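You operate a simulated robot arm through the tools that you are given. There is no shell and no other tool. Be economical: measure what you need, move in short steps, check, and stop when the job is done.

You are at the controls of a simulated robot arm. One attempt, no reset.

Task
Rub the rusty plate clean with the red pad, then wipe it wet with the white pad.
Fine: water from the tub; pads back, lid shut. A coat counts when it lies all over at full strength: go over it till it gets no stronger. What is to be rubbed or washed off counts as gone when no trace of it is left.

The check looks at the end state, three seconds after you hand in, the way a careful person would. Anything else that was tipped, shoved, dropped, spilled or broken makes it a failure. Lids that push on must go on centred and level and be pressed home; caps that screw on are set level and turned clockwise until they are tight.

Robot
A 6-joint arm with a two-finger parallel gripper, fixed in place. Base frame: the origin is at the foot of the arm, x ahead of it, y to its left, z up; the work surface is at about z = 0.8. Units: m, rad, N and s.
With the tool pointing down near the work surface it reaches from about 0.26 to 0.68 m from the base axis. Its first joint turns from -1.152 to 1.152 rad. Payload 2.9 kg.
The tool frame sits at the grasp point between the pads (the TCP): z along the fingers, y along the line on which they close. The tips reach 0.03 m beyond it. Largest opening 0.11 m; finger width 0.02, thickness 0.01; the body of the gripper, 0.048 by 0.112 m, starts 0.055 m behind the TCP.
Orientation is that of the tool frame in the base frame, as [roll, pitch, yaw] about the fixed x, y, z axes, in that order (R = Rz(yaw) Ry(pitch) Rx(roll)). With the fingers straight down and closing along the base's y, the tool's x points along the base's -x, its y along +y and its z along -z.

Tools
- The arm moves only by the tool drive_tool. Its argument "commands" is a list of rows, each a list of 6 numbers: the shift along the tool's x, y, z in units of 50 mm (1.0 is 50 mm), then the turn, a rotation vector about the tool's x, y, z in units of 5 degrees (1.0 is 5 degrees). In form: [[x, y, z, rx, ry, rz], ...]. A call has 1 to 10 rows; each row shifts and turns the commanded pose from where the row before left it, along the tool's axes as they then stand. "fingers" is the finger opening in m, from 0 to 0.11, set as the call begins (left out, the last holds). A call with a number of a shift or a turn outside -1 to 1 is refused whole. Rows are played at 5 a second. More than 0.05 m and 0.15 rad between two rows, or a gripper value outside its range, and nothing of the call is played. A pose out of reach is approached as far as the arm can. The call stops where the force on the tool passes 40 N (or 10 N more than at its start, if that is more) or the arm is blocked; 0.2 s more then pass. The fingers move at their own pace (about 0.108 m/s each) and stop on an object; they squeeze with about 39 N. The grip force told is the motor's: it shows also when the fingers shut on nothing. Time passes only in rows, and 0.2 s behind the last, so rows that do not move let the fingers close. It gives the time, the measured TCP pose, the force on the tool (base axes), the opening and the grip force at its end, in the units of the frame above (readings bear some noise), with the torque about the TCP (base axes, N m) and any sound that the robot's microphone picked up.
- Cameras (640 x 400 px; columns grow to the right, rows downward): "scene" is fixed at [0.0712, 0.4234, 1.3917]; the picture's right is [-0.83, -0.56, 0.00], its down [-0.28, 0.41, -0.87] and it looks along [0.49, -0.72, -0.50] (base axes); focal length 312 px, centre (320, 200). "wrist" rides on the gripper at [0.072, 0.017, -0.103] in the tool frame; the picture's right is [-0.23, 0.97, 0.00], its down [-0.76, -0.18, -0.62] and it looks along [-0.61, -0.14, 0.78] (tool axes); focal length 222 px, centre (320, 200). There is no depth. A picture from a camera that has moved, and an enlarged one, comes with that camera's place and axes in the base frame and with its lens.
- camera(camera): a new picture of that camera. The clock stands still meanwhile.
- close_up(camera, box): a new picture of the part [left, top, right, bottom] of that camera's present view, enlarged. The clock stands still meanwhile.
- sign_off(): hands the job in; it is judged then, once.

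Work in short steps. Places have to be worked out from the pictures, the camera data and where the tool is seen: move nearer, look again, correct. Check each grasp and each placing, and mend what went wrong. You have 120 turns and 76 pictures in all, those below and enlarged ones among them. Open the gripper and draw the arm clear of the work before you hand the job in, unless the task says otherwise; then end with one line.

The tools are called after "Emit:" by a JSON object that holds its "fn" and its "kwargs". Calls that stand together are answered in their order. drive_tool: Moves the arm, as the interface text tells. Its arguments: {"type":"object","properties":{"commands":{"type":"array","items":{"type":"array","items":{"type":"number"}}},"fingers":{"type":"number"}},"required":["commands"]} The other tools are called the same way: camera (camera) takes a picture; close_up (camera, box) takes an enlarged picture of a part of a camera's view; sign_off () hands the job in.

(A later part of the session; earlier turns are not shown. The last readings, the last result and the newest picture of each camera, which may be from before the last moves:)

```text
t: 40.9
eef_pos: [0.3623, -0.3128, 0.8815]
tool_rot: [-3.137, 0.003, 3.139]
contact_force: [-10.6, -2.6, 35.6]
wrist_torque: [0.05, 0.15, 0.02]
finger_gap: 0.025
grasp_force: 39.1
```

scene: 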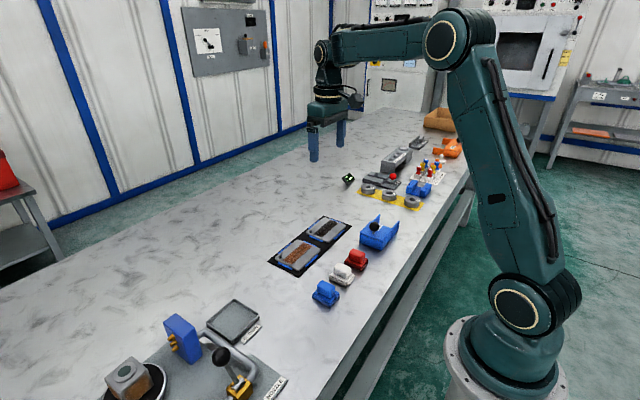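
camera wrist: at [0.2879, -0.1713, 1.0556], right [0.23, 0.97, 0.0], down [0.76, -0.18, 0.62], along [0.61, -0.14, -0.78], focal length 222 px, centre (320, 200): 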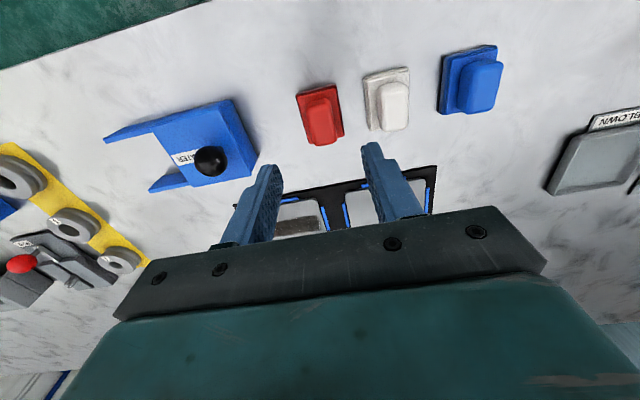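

35 N at z=0.8815; back off a little and look whether it's on the sponge.

Emit:
{"fn": "drive_tool", "kwargs": {"commands": [[0, 0, -0.03, 0, 0, 0], [0, 0, 0, 0, 0, 0]]}}

Emit:
{"fn": "close_up", "kwargs": {"camera": "scene", "box": [340, 200, 410, 260]}}

Emit:
{"fn": "close_up", "kwargs": {"camera": "wrist", "box": [200, 60, 440, 240]}}

```text
t: 41.5
eef_pos: [0.3621, -0.3129, 0.8814]
tool_rot: [-3.137, 0.001, -3.141]
contact_force: [-5.3, -10.9, 19.5]
wrist_torque: [-0.26, -0.09, -0.11]
finger_gap: 0.0248
grasp_force: 39.0
```

```text
6.67 times, centred on (375, 230) of scene
camera zoom: at [0.0709, 0.4234, 1.3917], right [-0.83, -0.56, 0.0], down [-0.28, 0.41, -0.87], along [0.49, -0.72, -0.5], focal length 2082 px, centre (-47, 0)
```

zoom: 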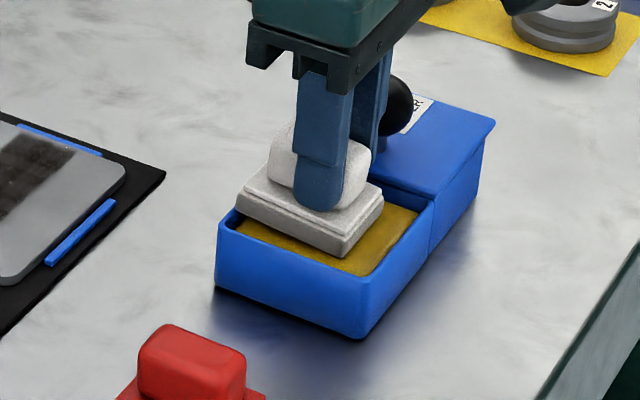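

```text
2.22 times, centred on (320, 150) of wrist
camera zoom: at [0.2903, -0.2965, 0.9846], right [0.23, 0.97, 0.0], down [0.76, -0.18, 0.63], along [0.61, -0.15, -0.78], focal length 494 px, centre (320, 311)
```

zoom: 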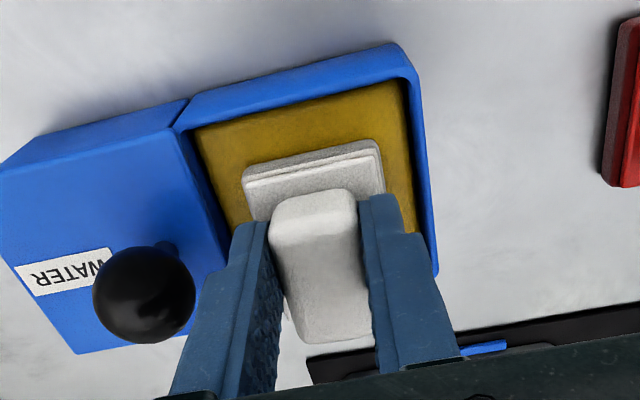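

Pad sits a bit toward +x (≈12 mm gap on the −x side). I lift, shift −x 5 mm and press again.

Emit:
{"fn": "drive_tool", "kwargs": {"commands": [[0, 0, -0.2, 0, 0, 0], [0.1, 0, 0, 0, 0, 0], [0, 0, 0.15, 0, 0, 0], [0, 0, 0.04, 0, 0, 0], [0, 0, 0, 0, 0, 0]]}}

Emit:
{"fn": "close_up", "kwargs": {"camera": "scene", "box": [340, 200, 410, 260]}}

```text
t: 42.7
eef_pos: [0.3571, -0.3114, 0.8811]
tool_rot: [3.141, 0.002, 3.139]
contact_force: [-3.5, 4.0, 12.4]
wrist_torque: [0.2, 0.4, -0.05]
finger_gap: 0.0251
grasp_force: 39.1
```

```text
6.67 times, centred on (375, 230) of scene
camera zoom: at [0.071, 0.4236, 1.3916], right [-0.83, -0.56, 0.0], down [-0.28, 0.41, -0.87], along [0.49, -0.72, -0.5], focal length 2082 px, centre (-47, 0)
```

zoom: 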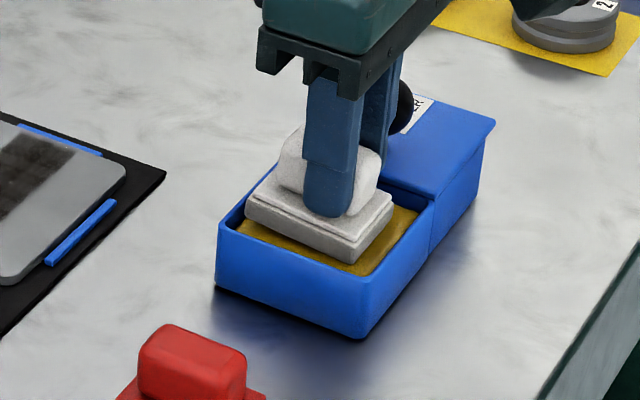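

Same height, clearly on the sponge. I press a bit more and hold.

Emit:
{"fn": "drive_tool", "kwargs": {"commands": [[0, 0, 0.015, 0, 0, 0], [0, 0, 0, 0, 0, 0], [0, 0, 0, 0, 0, 0], [0, 0, 0, 0, 0, 0], [0, 0, 0, 0, 0, 0], [0, 0, 0, 0, 0, 0]]}}

Emit:
{"fn": "drive_tool", "kwargs": {"commands": [[0, 0, -0.4, 0, 0, 0], [0, 0, -0.6, 0, 0, 0], [0, 0, -0.5, 0, 0, 0], [0, 0, 0, 0, 0, 0]]}}

Emit:
{"fn": "close_up", "kwargs": {"camera": "scene", "box": [330, 170, 430, 260]}}

```text
t: 44.1
eef_pos: [0.3578, -0.313, 0.8798]
tool_rot: [-3.138, 0.004, 3.14]
contact_force: [-1.0, 4.5, 26.2]
wrist_torque: [0.21, 0.58, -0.08]
finger_gap: 0.025
grasp_force: 39.3
```

```text
t: 45.1
eef_pos: [0.3577, -0.3112, 0.9539]
tool_rot: [-3.141, 0.0, 3.138]
contact_force: [0.5, 0.3, -0.5]
wrist_torque: [-0.03, 0.0, 0.02]
finger_gap: 0.0249
grasp_force: 39.5
```

```text
4.44 times, centred on (380, 215) of scene
camera zoom: at [0.0712, 0.4234, 1.3917], right [-0.83, -0.56, 0.0], down [-0.28, 0.41, -0.87], along [0.49, -0.72, -0.5], focal length 1388 px, centre (53, 133)
```

zoom: 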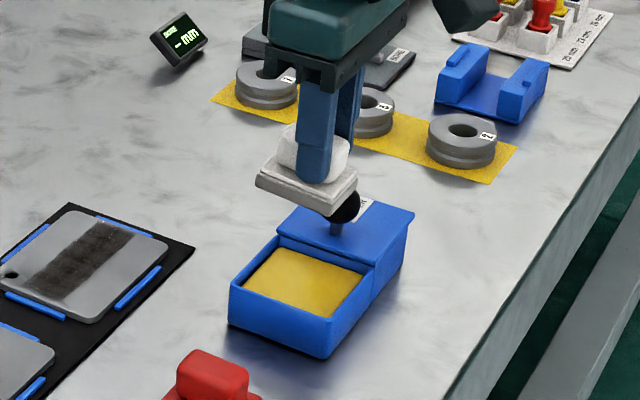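

Pad is wetted and lifted without dripping visible. I carry it over to the plate centre and look.

Emit:
{"fn": "drive_tool", "kwargs": {"commands": [[-0.3, 0.75, 0, 0, 0, 0], [-0.3, 0.75, 0, 0, 0, 0], [-0.3, 0.75, 0, 0, 0, 0], [-0.5, 0.75, 0, 0, 0, 0], [-0.6, 0.68, 0, 0, 0, 0], [-0.6, 0, 0, 0, 0, 0], [-0.6, 0, 0.4, 0, 0, 0], [0, 0, 0.8, 0, 0, 0], [0, 0, 0, 0, 0, 0]]}}

Emit:
{"fn": "camera", "kwargs": {"camera": "wrist"}}

Emit:
{"fn": "close_up", "kwargs": {"camera": "scene", "box": [260, 200, 360, 280]}}

```text
t: 47.1
eef_pos: [0.5169, -0.1288, 0.8952]
tool_rot: [-3.139, 0.0, 3.14]
contact_force: [-0.2, -0.9, -0.5]
wrist_torque: [-0.04, -0.04, -0.01]
finger_gap: 0.0249
grasp_force: 39.1
```

```text
34 pictures are left
camera wrist: at [0.4445, -0.1127, 0.9976], right [0.23, 0.97, 0.0], down [0.76, -0.18, 0.62], along [0.61, -0.14, -0.78], focal length 222 px, centre (320, 200)
```

wrist: 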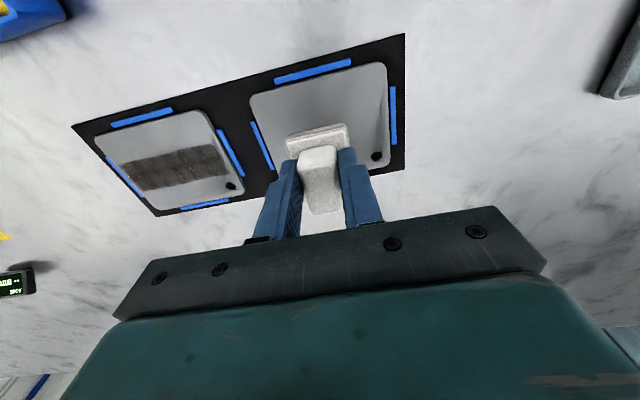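

```text
5.00 times, centred on (310, 240) of scene
camera zoom: at [0.0713, 0.4234, 1.3917], right [-0.83, -0.56, 0.0], down [-0.28, 0.41, -0.87], along [0.49, -0.72, -0.5], focal length 1561 px, centre (370, 0)
```

zoom: 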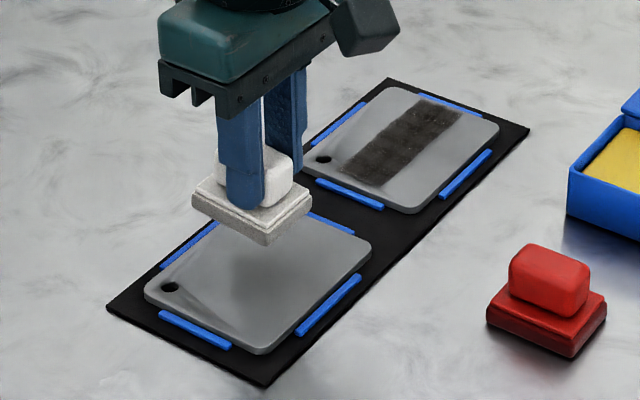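

Pad −x edge is at TCP−0.021; lanes at TCP x = 0.499, 0.519, 0.539, y −0.162…−0.090 cover the plate. I lower to contact at the centre.

Emit:
{"fn": "drive_tool", "kwargs": {"commands": [[0, 0, 0.3, 0, 0, 0], [0, 0, 0.2, 0, 0, 0], [0, 0, 0.08, 0, 0, 0], [0, 0, 0, 0, 0, 0]]}}

Emit:
{"fn": "drive_tool", "kwargs": {"commands": [[0, 0, 0.02, 0, 0, 0], [0, 0, 0, 0, 0, 0]]}}

Emit:
{"fn": "drive_tool", "kwargs": {"commands": [[0, 0, 0.02, 0, 0, 0], [0, 0, 0, 0, 0, 0]]}}

```text
t: 48.1
eef_pos: [0.5187, -0.1283, 0.8654]
tool_rot: [-3.14, -0.001, 3.14]
contact_force: [0.5, -0.5, -0.4]
wrist_torque: [-0.03, 0.01, 0.02]
finger_gap: 0.0249
grasp_force: 38.9
```

```text
t: 48.7
eef_pos: [0.5184, -0.1287, 0.8656]
tool_rot: [-3.14, 0.0, 3.139]
contact_force: [0.7, 0.2, 0.0]
wrist_torque: [0.0, -0.04, -0.01]
finger_gap: 0.0248
grasp_force: 38.8
```

```text
t: 49.3
eef_pos: [0.5172, -0.1287, 0.8644]
tool_rot: [-3.14, 0.0, 3.14]
contact_force: [0.2, -0.3, -0.4]
wrist_torque: [-0.01, 0.01, 0.01]
finger_gap: 0.025
grasp_force: 38.6
```

Emit:
{"fn": "drive_tool", "kwargs": {"commands": [[0, 0, 0.02, 0, 0, 0], [0, 0, 0, 0, 0, 0]]}}

Emit:
{"fn": "drive_tool", "kwargs": {"commands": [[0, 0, 0.015, 0, 0, 0], [0, 0, 0, 0, 0, 0]]}}

```text
t: 49.9
eef_pos: [0.519, -0.1286, 0.8617]
tool_rot: [-3.139, -0.001, 3.14]
contact_force: [-0.1, -0.9, -0.6]
wrist_torque: [0.01, 0.01, 0.0]
finger_gap: 0.0249
grasp_force: 39.7
```

```text
t: 50.5
eef_pos: [0.5177, -0.1277, 0.8609]
tool_rot: [-3.14, 0.0, 3.139]
contact_force: [1.6, -0.7, -0.6]
wrist_torque: [0.01, -0.02, 0.0]
finger_gap: 0.025
grasp_force: 38.7
```

Not touching yet (the pad slid slightly up in the grip during the dip). Continue down.

Emit:
{"fn": "drive_tool", "kwargs": {"commands": [[0, 0, 0.015, 0, 0, 0], [0, 0, 0, 0, 0, 0]]}}

Emit:
{"fn": "drive_tool", "kwargs": {"commands": [[0, 0, 0.015, 0, 0, 0], [0, 0, 0, 0, 0, 0]]}}

```text
t: 51.1
eef_pos: [0.5172, -0.129, 0.8623]
tool_rot: [-3.139, 0.001, 3.141]
contact_force: [-0.1, -0.4, 0.2]
wrist_torque: [0.02, 0.0, 0.0]
finger_gap: 0.0251
grasp_force: 39.4
```

```text
t: 51.7
eef_pos: [0.5176, -0.1289, 0.8614]
tool_rot: [-3.14, 0.003, 3.141]
contact_force: [-1.7, 0.5, 8.0]
wrist_torque: [0.05, 0.23, -0.02]
finger_gap: 0.0247
grasp_force: 39.2
```

Contact, 8 N. Press slightly more and stroke the middle lane, then the −x lane.

Emit:
{"fn": "drive_tool", "kwargs": {"commands": [[0, -0.33, 0.008, 0, 0, 0], [0, -0.34, 0, 0, 0, 0], [0, 0.36, 0, 0, 0, 0], [0, 0.36, 0, 0, 0, 0], [0, 0.36, 0, 0, 0, 0], [0, 0.36, 0, 0, 0, 0], [0, 0, 0, 0, 0, 0]]}}

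Emit:
{"fn": "camera", "kwargs": {"camera": "wrist"}}

Emit:
{"fn": "close_up", "kwargs": {"camera": "scene", "box": [260, 200, 360, 280]}}

```text
t: 53.3
eef_pos: [0.5174, -0.0895, 0.8605]
tool_rot: [-3.14, -0.001, 3.141]
contact_force: [1.4, -3.4, 9.5]
wrist_torque: [-0.08, 0.13, 0.08]
finger_gap: 0.0249
grasp_force: 38.7
```

```text
32 pictures are left
camera wrist: at [0.4447, -0.0724, 0.9642], right [0.23, 0.97, 0.0], down [0.76, -0.18, 0.62], along [0.61, -0.14, -0.78], focal length 222 px, centre (320, 200)
```

wrist: 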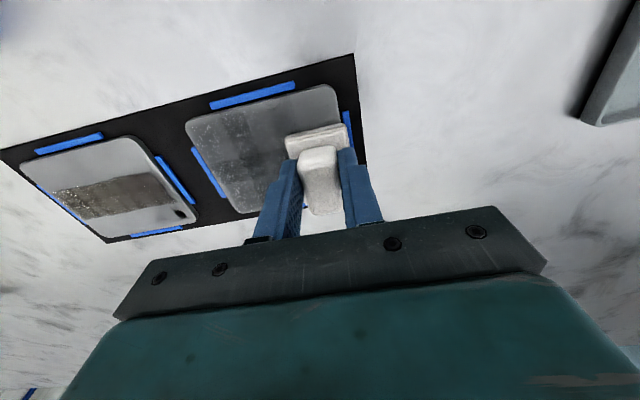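

```text
5.00 times, centred on (310, 240) of scene
camera zoom: at [0.0711, 0.4234, 1.3917], right [-0.83, -0.56, 0.0], down [-0.28, 0.41, -0.87], along [0.49, -0.72, -0.5], focal length 1561 px, centre (370, 0)
```

zoom: 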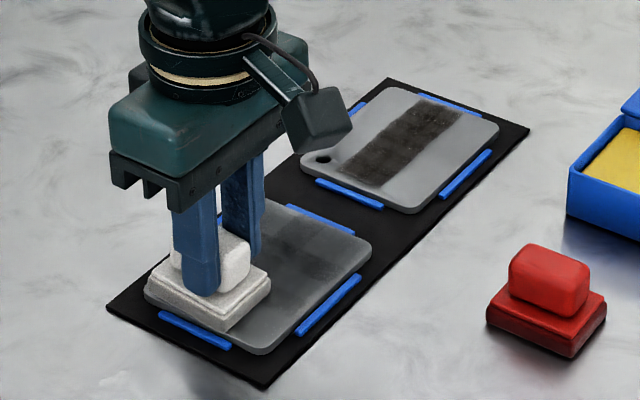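

Wetting shows as dark, beaded coat. Continue: −x lane both ways, then onward.

Emit:
{"fn": "drive_tool", "kwargs": {"commands": [[0.37, 0, 0.005, 0, 0, 0], [0, -0.36, 0, 0, 0, 0], [0, -0.36, 0, 0, 0, 0], [0, -0.36, 0, 0, 0, 0], [0, -0.36, 0, 0, 0, 0], [0, 0.36, 0, 0, 0, 0], [0, 0.36, 0, 0, 0, 0], [0, 0.36, 0, 0, 0, 0], [0, 0.36, 0, 0, 0, 0], [0, 0, 0, 0, 0, 0]]}}

Emit:
{"fn": "drive_tool", "kwargs": {"commands": [[-0.4, 0, 0, 0, 0, 0], [-0.4, 0, 0, 0, 0, 0], [0, -0.36, 0, 0, 0, 0], [0, -0.36, 0, 0, 0, 0], [0, -0.36, 0, 0, 0, 0], [0, -0.36, 0, 0, 0, 0], [0, 0.36, 0, 0, 0, 0], [0, 0.36, 0, 0, 0, 0], [0, 0.36, 0, 0, 0, 0], [0, 0.36, 0, 0, 0, 0]]}}

Emit:
{"fn": "camera", "kwargs": {"camera": "wrist"}}

```text
t: 55.5
eef_pos: [0.5, -0.0904, 0.8596]
tool_rot: [-3.141, -0.001, -3.141]
contact_force: [-0.4, -3.4, 8.9]
wrist_torque: [-0.13, 0.15, 0.03]
finger_gap: 0.0247
grasp_force: 39.5
```

```text
t: 57.7
eef_pos: [0.5393, -0.0896, 0.8603]
tool_rot: [-3.14, 0.001, 3.14]
contact_force: [1.6, -3.8, 6.8]
wrist_torque: [-0.11, 0.09, 0.05]
finger_gap: 0.0247
grasp_force: 38.4
```

```text
30 pictures are left
camera wrist: at [0.4676, -0.0737, 0.964], right [0.23, 0.97, 0.0], down [0.76, -0.18, 0.62], along [0.61, -0.14, -0.78], focal length 222 px, centre (320, 200)
```

wrist: 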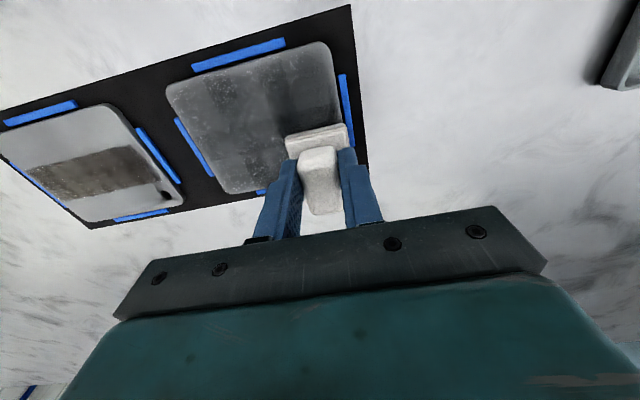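

Coat is spreading. Lift and step aside to inspect from both cameras.

Emit:
{"fn": "drive_tool", "kwargs": {"commands": [[0, 0, -0.8, 0, 0, 0], [0.3, 0, -0.8, 0, 0, 0], [0.6, 0, -0.7, 0, 0, 0], [0.6, -0.6, -0.4, 0, 0, 0], [0.6, -0.7, -0.5, 0, 0, 0], [0.3, -0.8, -0.4, 0, 0, 0], [0, -0.9, -0.4, 0, 0, 0], [0, 0, 0, 0, 0, 0]]}}

Emit:
{"fn": "close_up", "kwargs": {"camera": "wrist", "box": [340, 80, 500, 200]}}

Emit:
{"fn": "close_up", "kwargs": {"camera": "scene", "box": [260, 210, 350, 280]}}

```text
refused: row 5 steps farther than a row can; nothing moved
```

```text
3.33 times, centred on (420, 140) of wrist
camera zoom: at [0.4676, -0.0737, 0.964], right [0.23, 0.97, 0.0], down [0.76, -0.18, 0.62], along [0.61, -0.14, -0.78], focal length 740 px, centre (-13, 400)
```

zoom: 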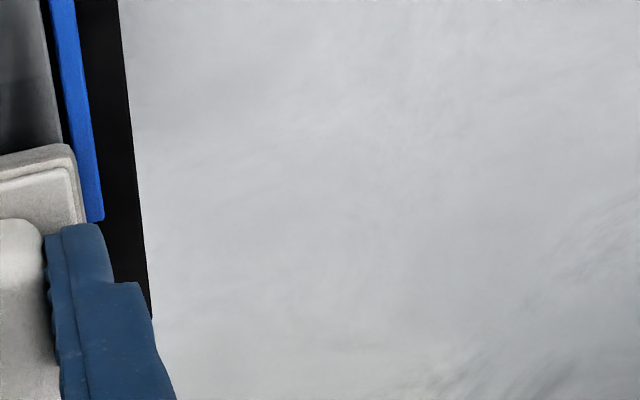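

```text
5.71 times, centred on (305, 245) of scene
camera zoom: at [0.0712, 0.4234, 1.3917], right [-0.83, -0.56, 0.0], down [-0.28, 0.41, -0.87], along [0.49, -0.72, -0.5], focal length 1784 px, centre (406, -57)
```

zoom: 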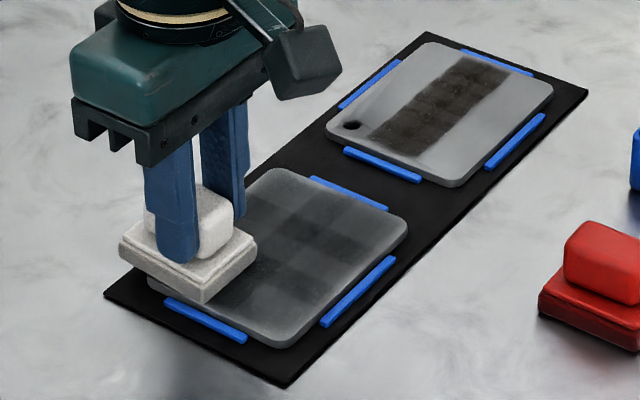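

That move was refused (row too long). The scene shows the coat still uneven, so I keep wiping: more passes on the outer lanes and ends.

Emit:
{"fn": "drive_tool", "kwargs": {"commands": [[0, -0.36, 0.005, 0, 0, 0], [0, -0.36, 0, 0, 0, 0], [0, -0.36, 0, 0, 0, 0], [0, -0.36, 0, 0, 0, 0], [0, 0.36, 0, 0, 0, 0], [0, 0.36, 0, 0, 0, 0], [0, 0.36, 0, 0, 0, 0], [0, 0.36, 0, 0, 0, 0], [0.4, 0, 0, 0, 0, 0], [0.4, 0, 0, 0, 0, 0]]}}

Emit:
{"fn": "drive_tool", "kwargs": {"commands": [[0, -0.36, 0, 0, 0, 0], [0, -0.36, 0, 0, 0, 0], [0, -0.36, 0, 0, 0, 0], [0, -0.36, 0, 0, 0, 0], [-0.4, 0, 0, 0, 0, 0], [-0.4, 0, 0, 0, 0, 0], [0.4, 0, 0, 0, 0, 0], [0.4, 0, 0, 0, 0, 0], [0, 0.36, 0, 0, 0, 0], [0, 0.36, 0, 0, 0, 0]]}}

Emit:
{"fn": "drive_tool", "kwargs": {"commands": [[0, 0.36, 0, 0, 0, 0], [0, 0.36, 0, 0, 0, 0], [-0.4, 0, 0, 0, 0, 0], [-0.4, 0, 0, 0, 0, 0], [0.4, 0, 0, 0, 0, 0], [0, -0.36, 0, 0, 0, 0], [0, -0.36, 0, 0, 0, 0], [0, -0.36, 0, 0, 0, 0], [0, -0.36, 0, 0, 0, 0], [0, 0, 0, 0, 0, 0]]}}

Emit:
{"fn": "drive_tool", "kwargs": {"commands": [[0, 0, -0.8, 0, 0, 0], [0.3, 0, -0.8, 0, 0, 0], [0.6, 0, -0.7, 0, 0, 0], [0.6, -0.4, -0.4, 0, 0, 0], [0.5, -0.5, -0.5, 0, 0, 0], [0, -0.8, -0.4, 0, 0, 0], [0, 0, -0.4, 0, 0, 0], [0, 0, 0, 0, 0, 0]]}}

Emit:
{"fn": "camera", "kwargs": {"camera": "wrist"}}

Emit:
{"fn": "close_up", "kwargs": {"camera": "scene", "box": [260, 210, 350, 280]}}

```text
t: 59.9
eef_pos: [0.499, -0.0909, 0.8599]
tool_rot: [-3.14, 0.002, -3.141]
contact_force: [3.7, 1.4, 9.7]
wrist_torque: [0.09, -0.02, 0.0]
finger_gap: 0.0249
grasp_force: 38.7
```

```text
t: 62.1
eef_pos: [0.4977, -0.1254, 0.86]
tool_rot: [-3.14, 0.001, 3.139]
contact_force: [0.0, -2.2, 4.8]
wrist_torque: [-0.07, 0.09, 0.01]
finger_gap: 0.0247
grasp_force: 39.3
```

```text
t: 64.3
eef_pos: [0.5192, -0.1623, 0.8602]
tool_rot: [-3.139, -0.001, 3.141]
contact_force: [0.0, 3.4, 5.3]
wrist_torque: [0.12, 0.12, -0.03]
finger_gap: 0.0249
grasp_force: 39.2
```

```text
t: 66.1
eef_pos: [0.4185, -0.2462, 1.0579]
tool_rot: [3.141, 0.002, 3.139]
contact_force: [-0.1, 0.6, -0.3]
wrist_torque: [0.02, 0.0, 0.03]
finger_gap: 0.0248
grasp_force: 38.9
```

```text
27 pictures are left
camera wrist: at [0.3463, -0.2301, 1.1623], right [0.23, 0.97, 0.0], down [0.76, -0.18, 0.62], along [0.61, -0.14, -0.78], focal length 222 px, centre (320, 200)
```

wrist: 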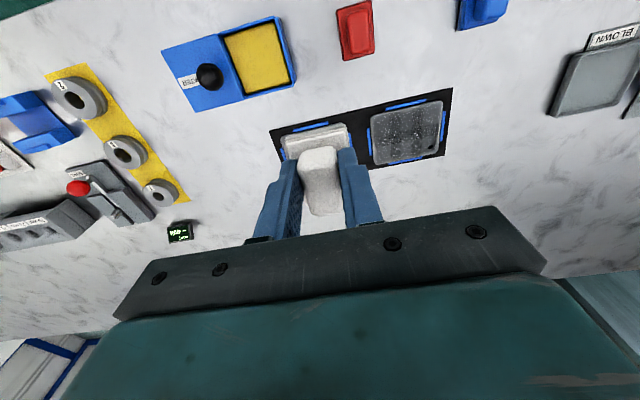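

```text
5.71 times, centred on (305, 245) of scene
camera zoom: at [0.0712, 0.4234, 1.3917], right [-0.83, -0.56, 0.0], down [-0.28, 0.41, -0.87], along [0.49, -0.72, -0.5], focal length 1784 px, centre (406, -57)
```

zoom: 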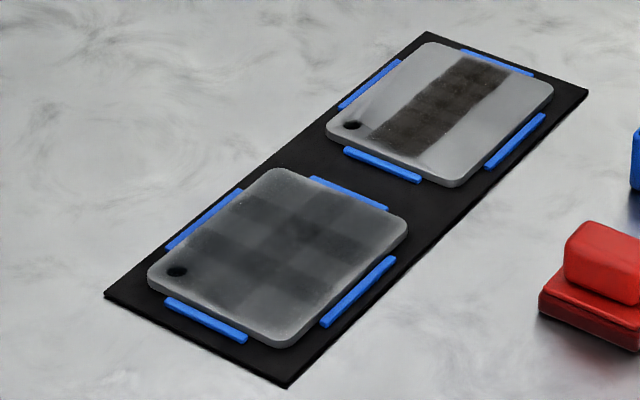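

The coat is blotchy with lighter edge cells; I enlarge the wrist view.

Emit:
{"fn": "close_up", "kwargs": {"camera": "wrist", "box": [350, 80, 470, 180]}}

```text
4.00 times, centred on (410, 130) of wrist
camera zoom: at [0.3463, -0.2301, 1.1623], right [0.23, 0.97, 0.0], down [0.76, -0.18, 0.62], along [0.61, -0.14, -0.78], focal length 888 px, centre (-40, 480)
```

zoom: 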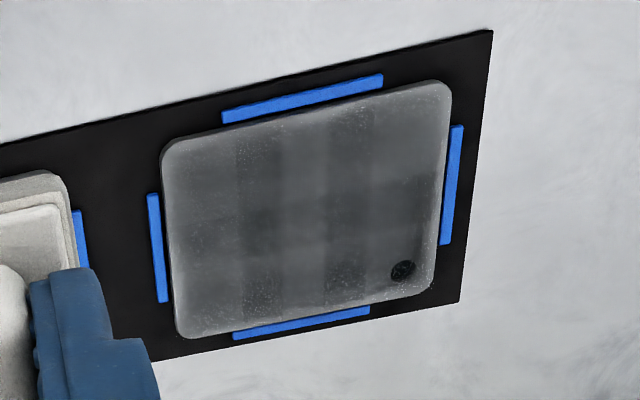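

Some cells are lighter; the pad may be running low. I re-wet it: back above the sponge, then down.

Emit:
{"fn": "drive_tool", "kwargs": {"commands": [[0.4, -0.44, 0, 0, 0, 0], [0.4, -0.44, 0, 0, 0, 0], [0.41, -0.43, 0, 0, 0, 0], [0, 0, 1, 0, 0, 0], [0, 0, 1, 0, 0, 0], [0, 0, 0.6, 0, 0, 0], [0, 0, 0.4, 0, 0, 0], [0, 0, 0, 0, 0, 0]]}}

Emit:
{"fn": "close_up", "kwargs": {"camera": "scene", "box": [340, 190, 420, 260]}}

```text
t: 67.9
eef_pos: [0.3568, -0.3102, 0.9094]
tool_rot: [-3.14, 0.0, 3.141]
contact_force: [-0.4, -0.9, -0.8]
wrist_torque: [0.02, 0.02, 0.02]
finger_gap: 0.0247
grasp_force: 39.3
```

```text
5.71 times, centred on (380, 225) of scene
camera zoom: at [0.0712, 0.4234, 1.3917], right [-0.83, -0.56, 0.0], down [-0.28, 0.41, -0.87], along [0.49, -0.72, -0.5], focal length 1784 px, centre (-23, 57)
```

zoom: 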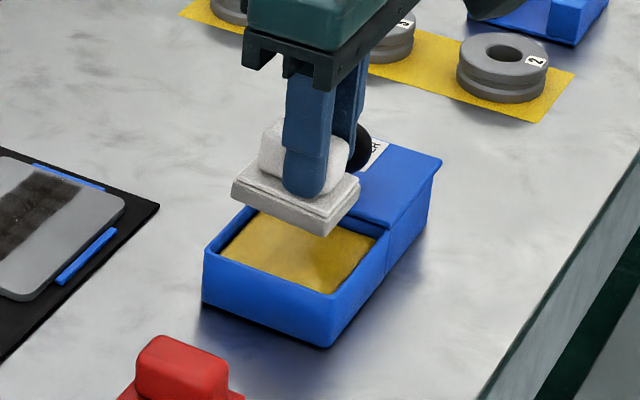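

Positioned well; lower to the sponge and press.

Emit:
{"fn": "drive_tool", "kwargs": {"commands": [[0, -0.03, 0.4, 0, 0, 0], [0, 0, 0.14, 0, 0, 0], [0, 0, 0.04, 0, 0, 0], [0, 0, 0.02, 0, 0, 0], [0, 0, 0, 0, 0, 0]]}}

Emit:
{"fn": "drive_tool", "kwargs": {"commands": [[0, 0, 0.02, 0, 0, 0], [0, 0, 0, 0, 0, 0]]}}

```text
t: 69.1
eef_pos: [0.3578, -0.3133, 0.8804]
tool_rot: [-3.141, -0.001, 3.14]
contact_force: [0.0, -0.3, -0.9]
wrist_torque: [-0.01, 0.0, 0.0]
finger_gap: 0.0247
grasp_force: 38.6
```

```text
t: 69.7
eef_pos: [0.3582, -0.3133, 0.8803]
tool_rot: [-3.139, 0.002, 3.14]
contact_force: [-1.5, 1.8, 11.6]
wrist_torque: [0.12, 0.32, -0.02]
finger_gap: 0.0248
grasp_force: 39.5
```

11.6 N on the sponge; press slightly and hold, then lift and return to the plate.

Emit:
{"fn": "drive_tool", "kwargs": {"commands": [[0, 0, 0.01, 0, 0, 0], [0, 0, 0, 0, 0, 0], [0, 0, 0, 0, 0, 0], [0, 0, 0, 0, 0, 0], [0, 0, 0, 0, 0, 0], [0, 0, 0, 0, 0, 0], [0, 0, 0, 0, 0, 0], [0, 0, -0.4, 0, 0, 0], [0, 0, -0.6, 0, 0, 0], [0, 0, -0.5, 0, 0, 0]]}}

Emit:
{"fn": "drive_tool", "kwargs": {"commands": [[-0.3, 0.75, 0, 0, 0, 0], [-0.3, 0.75, 0, 0, 0, 0], [-0.3, 0.75, 0, 0, 0, 0], [-0.5, 0.75, 0, 0, 0, 0], [-0.6, 0.68, 0, 0, 0, 0], [-0.6, 0, 0, 0, 0, 0], [-0.6, 0, 0.4, 0, 0, 0], [0, 0, 0.8, 0, 0, 0], [0, 0, 0.5, 0, 0, 0], [0, 0, 0, 0, 0, 0]]}}

Emit:
{"fn": "drive_tool", "kwargs": {"commands": [[0, 0, 0.08, 0, 0, 0], [0, 0, 0.04, 0, 0, 0], [0, 0, 0, 0, 0, 0]]}}

```text
t: 71.9
eef_pos: [0.3584, -0.3135, 0.9536]
tool_rot: [3.141, 0.0, 3.14]
contact_force: [-0.6, 0.4, -0.3]
wrist_torque: [-0.01, 0.01, -0.02]
finger_gap: 0.0249
grasp_force: 39.0
```

```text
t: 74.1
eef_pos: [0.5169, -0.1294, 0.8704]
tool_rot: [-3.14, -0.002, 3.14]
contact_force: [0.4, 0.5, -0.4]
wrist_torque: [-0.01, 0.0, 0.03]
finger_gap: 0.0247
grasp_force: 39.3
```

```text
t: 74.9
eef_pos: [0.5177, -0.1296, 0.8631]
tool_rot: [-3.139, -0.001, 3.14]
contact_force: [0.0, 0.7, -0.6]
wrist_torque: [0.03, -0.03, 0.03]
finger_gap: 0.0246
grasp_force: 39.4
```

Emit:
{"fn": "drive_tool", "kwargs": {"commands": [[0, 0, 0.03, 0, 0, 0], [0, 0, 0, 0, 0, 0]]}}

Emit:
{"fn": "drive_tool", "kwargs": {"commands": [[0, 0, 0.02, 0, 0, 0], [0, 0, 0, 0, 0, 0]]}}

```text
t: 75.5
eef_pos: [0.5178, -0.1308, 0.8617]
tool_rot: [-3.141, 0.001, 3.141]
contact_force: [-0.3, -0.7, -1.1]
wrist_torque: [-0.01, -0.01, 0.0]
finger_gap: 0.0248
grasp_force: 39.2
```

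```text
t: 76.1
eef_pos: [0.5187, -0.1302, 0.8603]
tool_rot: [-3.141, 0.0, 3.139]
contact_force: [0.3, -0.7, -1.3]
wrist_torque: [-0.03, -0.03, 0.0]
finger_gap: 0.0249
grasp_force: 38.9
```

Emit:
{"fn": "drive_tool", "kwargs": {"commands": [[0, 0, 0.015, 0, 0, 0], [0, 0, 0, 0, 0, 0]]}}

Emit:
{"fn": "drive_tool", "kwargs": {"commands": [[0, 0, 0.015, 0, 0, 0], [0, 0, 0, 0, 0, 0]]}}

```text
t: 76.7
eef_pos: [0.5193, -0.1314, 0.8598]
tool_rot: [-3.14, -0.001, 3.141]
contact_force: [-2.7, 1.5, 6.2]
wrist_torque: [0.1, 0.21, -0.03]
finger_gap: 0.0248
grasp_force: 38.8
```

```text
t: 77.3
eef_pos: [0.5192, -0.1305, 0.86]
tool_rot: [-3.138, 0.001, 3.141]
contact_force: [-4.3, 0.3, 17.9]
wrist_torque: [0.11, 0.51, 0.0]
finger_gap: 0.0247
grasp_force: 38.8
```

Good contact (18 N). Systematic slow sweep starting at the −x/−y corner.

Emit:
{"fn": "drive_tool", "kwargs": {"commands": [[0.22, -0.32, 0, 0, 0, 0], [0.22, -0.32, 0, 0, 0, 0], [0, 0.29, 0, 0, 0, 0], [0, 0.29, 0, 0, 0, 0], [0, 0.29, 0, 0, 0, 0], [0, 0.29, 0, 0, 0, 0], [0, 0.3, 0, 0, 0, 0], [-0.24, 0, 0, 0, 0, 0], [0, -0.29, 0, 0, 0, 0], [0, -0.29, 0, 0, 0, 0]]}}

Emit:
{"fn": "drive_tool", "kwargs": {"commands": [[0, -0.29, 0, 0, 0, 0], [0, -0.29, 0, 0, 0, 0], [0, -0.3, 0, 0, 0, 0], [-0.2, 0, 0, 0, 0, 0], [0, 0.29, 0, 0, 0, 0], [0, 0.29, 0, 0, 0, 0], [0, 0.29, 0, 0, 0, 0], [0, 0.29, 0, 0, 0, 0], [0, 0.3, 0, 0, 0, 0], [-0.2, 0, 0, 0, 0, 0]]}}

Emit:
{"fn": "drive_tool", "kwargs": {"commands": [[0, -0.29, 0, 0, 0, 0], [0, -0.29, 0, 0, 0, 0], [0, -0.29, 0, 0, 0, 0], [0, -0.29, 0, 0, 0, 0], [0, -0.3, 0, 0, 0, 0], [-0.24, 0, 0, 0, 0, 0], [0, 0.37, 0, 0, 0, 0], [0, 0.37, 0, 0, 0, 0], [0, 0.37, 0, 0, 0, 0], [0, 0.35, 0, 0, 0, 0]]}}

Emit:
{"fn": "close_up", "kwargs": {"camera": "scene", "box": [260, 210, 350, 280]}}

Emit:
{"fn": "close_up", "kwargs": {"camera": "wrist", "box": [140, 20, 380, 220]}}

```text
t: 79.5
eef_pos: [0.5081, -0.1174, 0.8572]
tool_rot: [3.141, 0.0, -3.14]
contact_force: [0.4, 5.9, 9.3]
wrist_torque: [0.22, 0.16, -0.09]
finger_gap: 0.0248
grasp_force: 38.6
```

```text
t: 81.7
eef_pos: [0.5269, -0.0897, 0.8591]
tool_rot: [-3.141, 0.001, 3.141]
contact_force: [0.4, -0.5, 0.4]
wrist_torque: [-0.01, 0.0, -0.01]
finger_gap: 0.0246
grasp_force: 39.2
```

```text
t: 83.9
eef_pos: [0.5396, -0.0878, 0.8583]
tool_rot: [-3.14, 0.001, 3.14]
contact_force: [-0.4, -0.4, -0.9]
wrist_torque: [-0.01, -0.02, 0.04]
finger_gap: 0.0249
grasp_force: 39.5
```

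```text
5.71 times, centred on (305, 245) of scene
camera zoom: at [0.0713, 0.4234, 1.3917], right [-0.83, -0.56, 0.0], down [-0.28, 0.41, -0.87], along [0.49, -0.72, -0.5], focal length 1784 px, centre (406, -57)
```

zoom: 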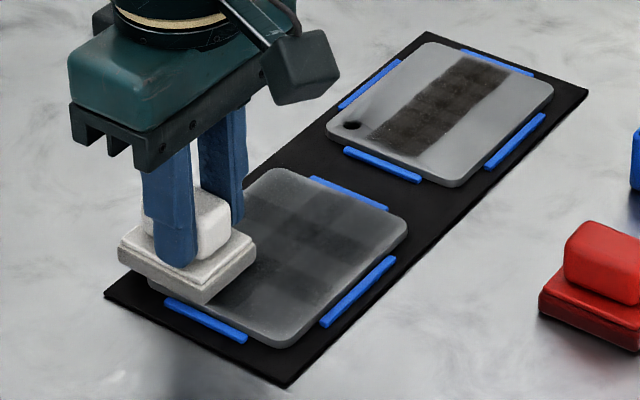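

```text
2.00 times, centred on (260, 120) of wrist
camera zoom: at [0.468, -0.0724, 0.9619], right [0.23, 0.97, 0.0], down [0.76, -0.18, 0.62], along [0.61, -0.14, -0.78], focal length 444 px, centre (440, 360)
```

zoom: 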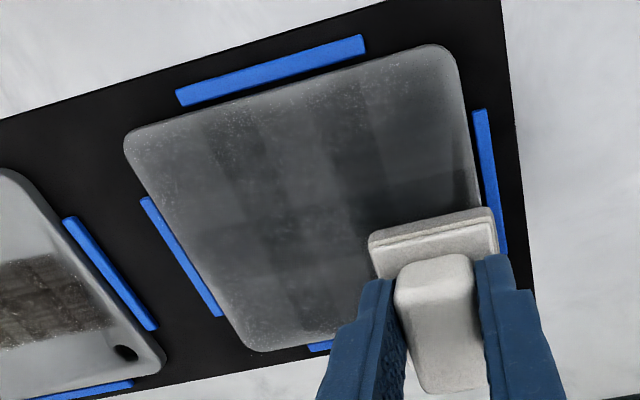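

Contact got lost on the last lanes (pad creeps up in the grip). I press down again to re-establish contact.

Emit:
{"fn": "drive_tool", "kwargs": {"commands": [[0, 0, 0.02, 0, 0, 0], [0, 0, 0.015, 0, 0, 0], [0, 0, 0, 0, 0, 0]]}}

Emit:
{"fn": "drive_tool", "kwargs": {"commands": [[0, 0, 0.015, 0, 0, 0], [0, 0, 0, 0, 0, 0]]}}

```text
t: 84.7
eef_pos: [0.5413, -0.0899, 0.8573]
tool_rot: [-3.14, 0.001, 3.14]
contact_force: [-2.2, 1.5, 12.2]
wrist_torque: [0.02, 0.33, -0.03]
finger_gap: 0.0248
grasp_force: 38.9
```

```text
t: 85.3
eef_pos: [0.542, -0.0892, 0.8579]
tool_rot: [-3.14, 0.005, 3.141]
contact_force: [-5.0, 3.8, 32.0]
wrist_torque: [0.14, 0.81, -0.06]
finger_gap: 0.0248
grasp_force: 38.4
```

Back off a hair and sweep the +x lanes.

Emit:
{"fn": "drive_tool", "kwargs": {"commands": [[0, 0, -0.008, 0, 0, 0], [0, -0.29, 0, 0, 0, 0], [0, -0.29, 0, 0, 0, 0], [0, -0.29, 0, 0, 0, 0], [0, -0.29, 0, 0, 0, 0], [0, -0.3, 0, 0, 0, 0], [0, 0.37, 0, 0, 0, 0], [0, 0.37, 0, 0, 0, 0], [0, 0.37, 0, 0, 0, 0], [0, 0.35, 0, 0, 0, 0]]}}

Emit:
{"fn": "drive_tool", "kwargs": {"commands": [[0.24, 0, 0.004, 0, 0, 0], [0, -0.29, 0, 0, 0, 0], [0, -0.29, 0, 0, 0, 0], [0, -0.29, 0, 0, 0, 0], [0, -0.29, 0, 0, 0, 0], [0, -0.3, 0, 0, 0, 0], [0.2, 0, 0, 0, 0, 0], [0, 0.37, 0, 0, 0, 0], [0, 0.37, 0, 0, 0, 0], [0, 0.37, 0, 0, 0, 0]]}}

Emit:
{"fn": "drive_tool", "kwargs": {"commands": [[0, 0.35, 0.004, 0, 0, 0], [0.22, 0, 0, 0, 0, 0], [0.22, 0, 0, 0, 0, 0], [0, -0.37, 0, 0, 0, 0], [0, -0.37, 0, 0, 0, 0], [0, -0.37, 0, 0, 0, 0], [0, -0.35, 0, 0, 0, 0], [0, 0.37, 0, 0, 0, 0], [0, 0.37, 0, 0, 0, 0], [0, 0, 0, 0, 0, 0]]}}

```text
t: 87.5
eef_pos: [0.5396, -0.0905, 0.8573]
tool_rot: [-3.14, 0.003, 3.138]
contact_force: [-0.5, -11.4, 27.1]
wrist_torque: [-0.36, 0.48, 0.19]
finger_gap: 0.0249
grasp_force: 39.1
```

```text
t: 89.7
eef_pos: [0.5199, -0.1081, 0.857]
tool_rot: [-3.14, 0.003, 3.141]
contact_force: [-0.2, -9.9, 26.7]
wrist_torque: [-0.17, 0.52, 0.18]
finger_gap: 0.0248
grasp_force: 38.1
```

```text
t: 91.9
eef_pos: [0.4959, -0.1269, 0.8556]
tool_rot: [-3.138, 0.003, 3.138]
contact_force: [0.2, -12.5, 27.8]
wrist_torque: [-0.3, 0.46, 0.2]
finger_gap: 0.0248
grasp_force: 39.1
```

Good pressure all along. Lift to the same inspection pose and compare.

Emit:
{"fn": "drive_tool", "kwargs": {"commands": [[0, 0, -0.8, 0, 0, 0], [0.3, 0, -0.8, 0, 0, 0], [0.6, 0, -0.7, 0, 0, 0], [0.65, -0.3, -0.4, 0, 0, 0], [0, -0.7, -0.5, 0, 0, 0], [0, -0.7, -0.4, 0, 0, 0], [0, -0.68, -0.4, 0, 0, 0], [0, 0, 0, 0, 0, 0]]}}

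Emit:
{"fn": "close_up", "kwargs": {"camera": "wrist", "box": [350, 80, 470, 180]}}

Emit:
{"fn": "close_up", "kwargs": {"camera": "scene", "box": [260, 210, 350, 280]}}

```text
t: 93.7
eef_pos: [0.4159, -0.2468, 1.0562]
tool_rot: [-3.141, -0.001, 3.14]
contact_force: [0.2, -0.5, -0.5]
wrist_torque: [0.01, -0.01, -0.03]
finger_gap: 0.0251
grasp_force: 38.9
```

```text
4.00 times, centred on (410, 130) of wrist
camera zoom: at [0.3455, -0.2301, 1.16], right [0.23, 0.97, 0.0], down [0.76, -0.18, 0.62], along [0.61, -0.14, -0.78], focal length 888 px, centre (-40, 480)
```

zoom: 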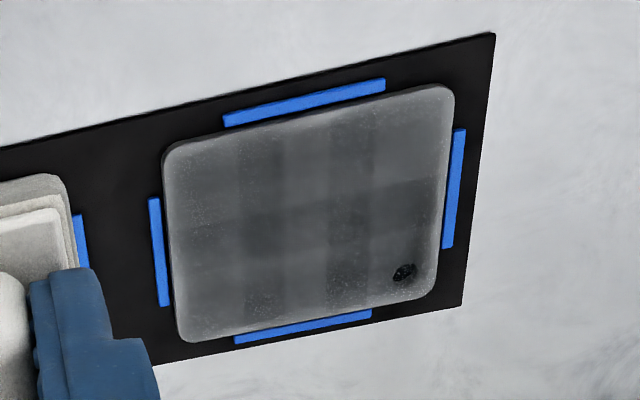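

```text
5.71 times, centred on (305, 245) of scene
camera zoom: at [0.0713, 0.4234, 1.3917], right [-0.83, -0.56, 0.0], down [-0.28, 0.41, -0.87], along [0.49, -0.72, -0.5], focal length 1784 px, centre (406, -57)
```

zoom: 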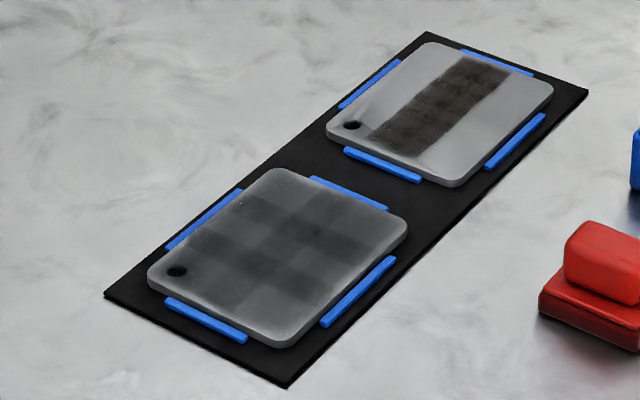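

Unchanged from before: the coat is saturated (the bands are just overlaps of its patches). Now return the white pad to (0.358,-0.1165).

Emit:
{"fn": "drive_tool", "kwargs": {"commands": [[0.5, 0.6, 0, 0, 0, 0], [0.66, 0.5, 0, 0, 0, 0], [0, 0.75, 0, 0, 0, 0], [0, 0.75, 0, 0, 0, 0], [0, 0, 1, 0, 0, 0], [0, 0, 1, 0, 0, 0], [0, 0, 1, 0, 0, 0], [0, 0, 0.7, 0, 0, 0], [0, 0, 0, 0, 0, 0]]}}

Emit:
{"fn": "close_up", "kwargs": {"camera": "scene", "box": [290, 210, 410, 310]}}

Emit:
{"fn": "close_up", "kwargs": {"camera": "wrist", "box": [200, 40, 480, 220]}}

```text
t: 95.7
eef_pos: [0.3598, -0.1125, 0.8719]
tool_rot: [-3.14, 0.0, 3.141]
contact_force: [-0.1, -0.4, -0.6]
wrist_torque: [0.01, -0.01, 0.02]
finger_gap: 0.0249
grasp_force: 39.2
```

```text
4.00 times, centred on (350, 260) of scene
camera zoom: at [0.0713, 0.4234, 1.3917], right [-0.83, -0.56, 0.0], down [-0.28, 0.41, -0.87], along [0.49, -0.72, -0.5], focal length 1249 px, centre (200, -40)
```

zoom: 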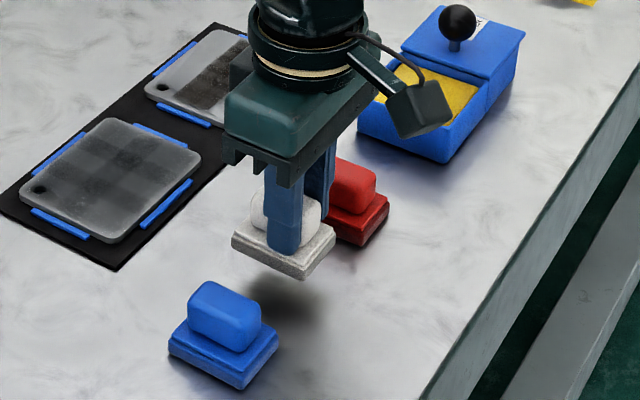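

```text
2.22 times, centred on (340, 130) of wrist
camera zoom: at [0.2873, -0.0965, 0.9759], right [0.23, 0.97, 0.0], down [0.76, -0.18, 0.62], along [0.61, -0.14, -0.78], focal length 494 px, centre (276, 356)
```

zoom: 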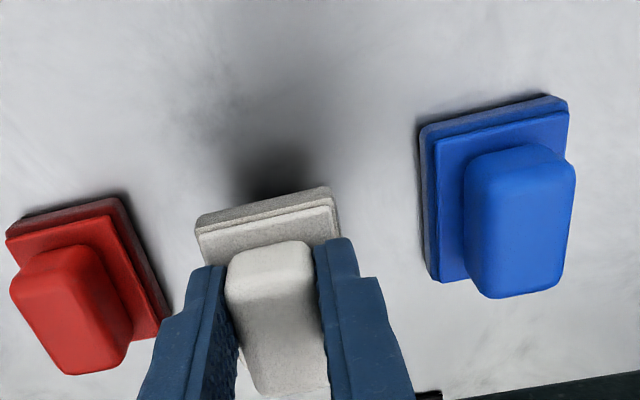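

Correct 3 mm in y and lower to the table.

Emit:
{"fn": "drive_tool", "kwargs": {"commands": [[0.03, -0.06, 0.2, 0, 0, 0], [0, 0, 0.1, 0, 0, 0], [0, 0, 0.05, 0, 0, 0], [0, 0, 0, 0, 0, 0]]}}

Emit:
{"fn": "drive_tool", "kwargs": {"commands": [[0, 0, 0.03, 0, 0, 0], [0, 0, 0.02, 0, 0, 0], [0, 0, 0, 0, 0, 0]]}}

```text
t: 96.7
eef_pos: [0.3579, -0.1161, 0.8537]
tool_rot: [-3.14, 0.0, 3.139]
contact_force: [-0.2, -0.3, -0.5]
wrist_torque: [0.0, 0.0, 0.0]
finger_gap: 0.0248
grasp_force: 38.8
```

```text
t: 97.5
eef_pos: [0.3597, -0.1164, 0.8508]
tool_rot: [-3.14, 0.0, 3.141]
contact_force: [-0.3, -0.4, -0.4]
wrist_torque: [-0.01, 0.0, 0.0]
finger_gap: 0.0249
grasp_force: 38.6
```

Emit:
{"fn": "drive_tool", "kwargs": {"commands": [[0, 0, 0.02, 0, 0, 0], [0, 0, 0.015, 0, 0, 0], [0, 0, 0, 0, 0, 0]]}}

Emit:
{"fn": "drive_tool", "kwargs": {"commands": [[0, 0, 0.015, 0, 0, 0], [0, 0, 0, 0, 0, 0]]}}

```text
t: 98.3
eef_pos: [0.3598, -0.1164, 0.8482]
tool_rot: [-3.14, -0.001, 3.14]
contact_force: [0.1, 0.2, -0.7]
wrist_torque: [0.0, -0.01, 0.01]
finger_gap: 0.0247
grasp_force: 39.0
```

```text
t: 98.9
eef_pos: [0.3593, -0.116, 0.8489]
tool_rot: [-3.14, 0.0, 3.141]
contact_force: [0.0, 0.1, 0.5]
wrist_torque: [0.03, 0.0, -0.01]
finger_gap: 0.0248
grasp_force: 38.5
```

Emit:
{"fn": "drive_tool", "kwargs": {"commands": [[0, 0, 0.015, 0, 0, 0], [0, 0, 0, 0, 0, 0]]}}

Emit:
{"fn": "drive_tool", "kwargs": {"commands": [[0, 0, 0.015, 0, 0, 0], [0, 0, 0, 0, 0, 0]]}}

```text
t: 99.5
eef_pos: [0.3602, -0.1167, 0.8474]
tool_rot: [-3.14, 0.0, 3.14]
contact_force: [-1.0, 1.0, 4.4]
wrist_torque: [0.14, 0.16, 0.0]
finger_gap: 0.0248
grasp_force: 39.3
```

```text
t: 100.1
eef_pos: [0.3606, -0.1163, 0.8473]
tool_rot: [-3.14, 0.001, 3.139]
contact_force: [-4.0, 3.0, 23.9]
wrist_torque: [0.29, 0.58, -0.02]
finger_gap: 0.0245
grasp_force: 39.0
```

On the table. Relax 1 mm, release and rise.

Emit:
{"fn": "drive_tool", "kwargs": {"commands": [[0, 0, -0.015, 0, 0, 0], [0, 0, 0, 0, 0, 0]]}}

Emit:
{"fn": "drive_tool", "kwargs": {"commands": [[0, 0, 0, 0, 0, 0], [0, 0, 0, 0, 0, 0], [0, 0, -0.5, 0, 0, 0], [0, 0, -0.7, 0, 0, 0], [0, 0, -0.9, 0, 0, 0], [0, 0, 0, 0, 0, 0]], "fingers": 0.055}}

Emit:
{"fn": "close_up", "kwargs": {"camera": "scene", "box": [290, 210, 410, 310]}}

Emit:
{"fn": "camera", "kwargs": {"camera": "wrist"}}

```text
t: 100.7
eef_pos: [0.3592, -0.117, 0.8476]
tool_rot: [-3.14, 0.002, 3.14]
contact_force: [-3.0, 2.7, 21.4]
wrist_torque: [0.29, 0.53, -0.02]
finger_gap: 0.0249
grasp_force: 38.8
```

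```text
t: 102.1
eef_pos: [0.3586, -0.1183, 0.9506]
tool_rot: [-3.141, -0.001, 3.139]
contact_force: [-0.1, -0.6, -0.5]
wrist_torque: [-0.01, 0.01, 0.01]
finger_gap: 0.0551
grasp_force: 0.1
```

```text
4.00 times, centred on (350, 260) of scene
camera zoom: at [0.0712, 0.4234, 1.3917], right [-0.83, -0.56, 0.0], down [-0.28, 0.41, -0.87], along [0.49, -0.72, -0.5], focal length 1249 px, centre (200, -40)
```

zoom: 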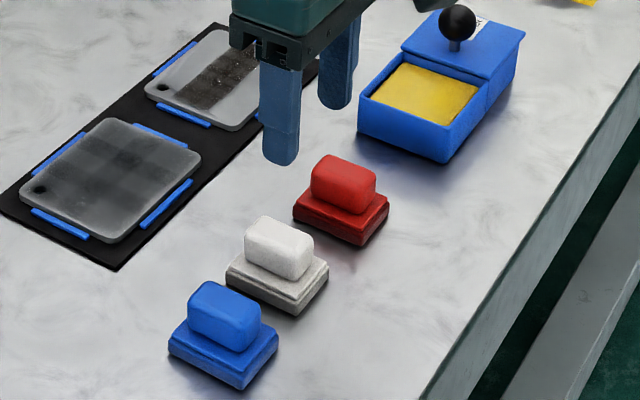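

```text
16 pictures are left
camera wrist: at [0.2864, -0.1011, 1.0546], right [0.23, 0.97, 0.0], down [0.76, -0.18, 0.62], along [0.61, -0.14, -0.78], focal length 222 px, centre (320, 200)
```

wrist: 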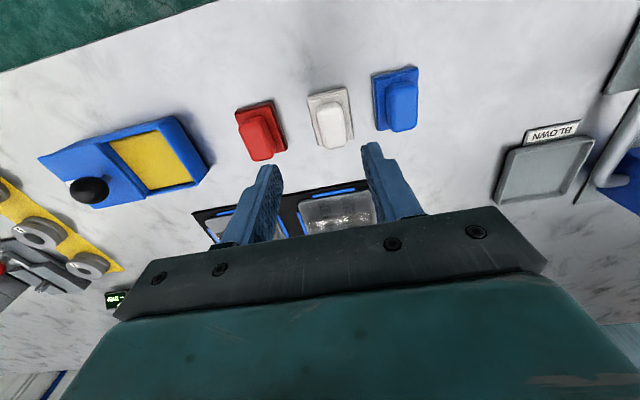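

White pad is back, though compared with the earlier scene view it stands about 7 mm toward +y and 3 mm +x of its old spot. I re-grip and correct it.

Emit:
{"fn": "drive_tool", "kwargs": {"commands": [[0, 0, 0.9, 0, 0, 0], [0, 0, 0.95, 0, 0, 0], [0, 0, 0, 0, 0, 0]]}}

Emit:
{"fn": "drive_tool", "kwargs": {"commands": [[0, 0, 0, 0, 0, 0], [0, 0, 0, 0, 0, 0], [0, 0, -0.08, 0, 0, 0], [0.05, -0.14, 0, 0, 0, 0], [0, 0, 0, 0, 0, 0]], "fingers": 0.0}}

Emit:
{"fn": "drive_tool", "kwargs": {"commands": [[0, 0, 0.06, 0, 0, 0], [0, 0, 0.015, 0, 0, 0], [0, 0, 0, 0, 0, 0]]}}

```text
t: 102.9
eef_pos: [0.3584, -0.117, 0.8587]
tool_rot: [-3.138, -0.001, 3.14]
contact_force: [0.1, -0.4, -0.4]
wrist_torque: [-0.01, 0.01, 0.02]
finger_gap: 0.0549
grasp_force: 0.0
```

```text
t: 104.1
eef_pos: [0.3549, -0.1249, 0.8626]
tool_rot: [-3.141, 0.001, 3.14]
contact_force: [0.0, -0.2, 0.1]
wrist_torque: [-0.01, 0.02, -0.01]
finger_gap: 0.0248
grasp_force: 38.8
```

```text
t: 104.9
eef_pos: [0.3569, -0.1245, 0.8584]
tool_rot: [-3.139, 0.001, 3.14]
contact_force: [-1.3, 0.4, -0.7]
wrist_torque: [0.02, 0.03, 0.02]
finger_gap: 0.0246
grasp_force: 38.8
```

Emit:
{"fn": "drive_tool", "kwargs": {"commands": [[0, 0, 0.015, 0, 0, 0], [0, 0, 0, 0, 0, 0]]}}

Emit:
{"fn": "drive_tool", "kwargs": {"commands": [[0, 0, 0, 0, 0, 0], [0, 0, 0, 0, 0, 0], [0, 0, -0.5, 0, 0, 0], [0, 0, -0.7, 0, 0, 0], [0, 0, -0.7, 0, 0, 0], [0, 0, 0, 0, 0, 0]], "fingers": 0.055}}

Emit:
{"fn": "close_up", "kwargs": {"camera": "scene", "box": [290, 210, 410, 310]}}

```text
t: 105.5
eef_pos: [0.3562, -0.1243, 0.8585]
tool_rot: [-3.141, 0.0, 3.14]
contact_force: [0.0, 0.9, 0.7]
wrist_torque: [0.02, -0.02, 0.0]
finger_gap: 0.025
grasp_force: 38.9
```

```text
t: 106.9
eef_pos: [0.3574, -0.124, 0.9557]
tool_rot: [-3.139, 0.001, 3.14]
contact_force: [0.3, -0.2, 0.6]
wrist_torque: [0.02, 0.0, 0.0]
finger_gap: 0.055
grasp_force: 0.0
```

```text
4.00 times, centred on (350, 260) of scene
camera zoom: at [0.0712, 0.4234, 1.3917], right [-0.83, -0.56, 0.0], down [-0.28, 0.41, -0.87], along [0.49, -0.72, -0.5], focal length 1249 px, centre (200, -40)
```

zoom: 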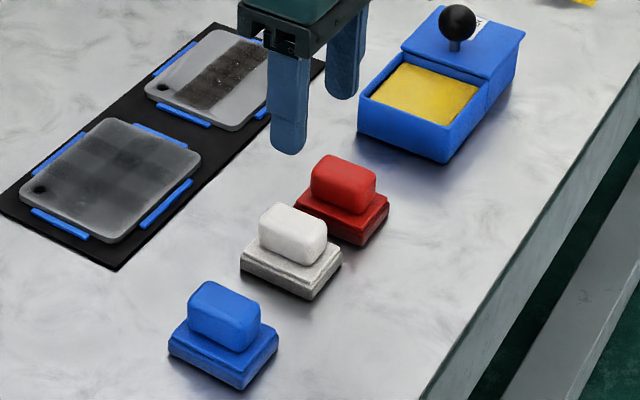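

The white pad's picture position looks odd (higher than expected); I look closer before going on.

Emit:
{"fn": "close_up", "kwargs": {"camera": "scene", "box": [325, 240, 395, 300]}}

Emit:
{"fn": "close_up", "kwargs": {"camera": "wrist", "box": [220, 40, 460, 190]}}

```text
6.67 times, centred on (360, 270) of scene
camera zoom: at [0.0712, 0.4234, 1.3917], right [-0.83, -0.56, 0.0], down [-0.28, 0.41, -0.87], along [0.49, -0.72, -0.5], focal length 2082 px, centre (53, -267)
```

zoom: 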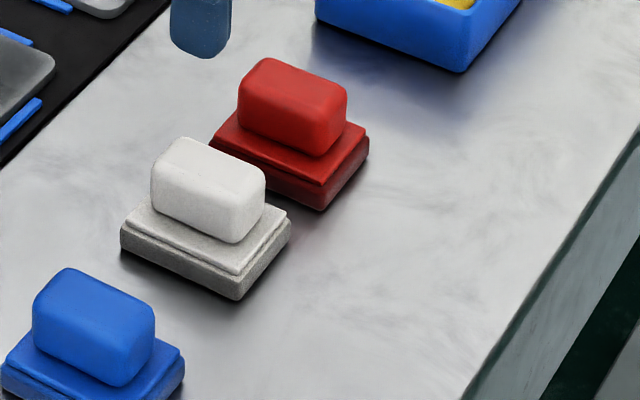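

```text
2.67 times, centred on (340, 115) of wrist
camera zoom: at [0.2849, -0.1073, 1.0593], right [0.23, 0.97, 0.0], down [0.76, -0.18, 0.62], along [0.61, -0.14, -0.78], focal length 592 px, centre (267, 427)
```

zoom: 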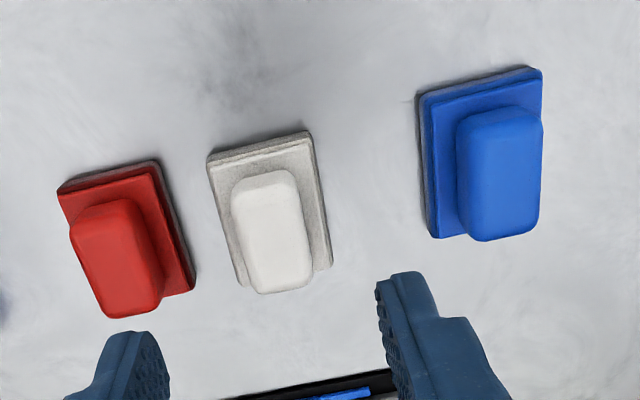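

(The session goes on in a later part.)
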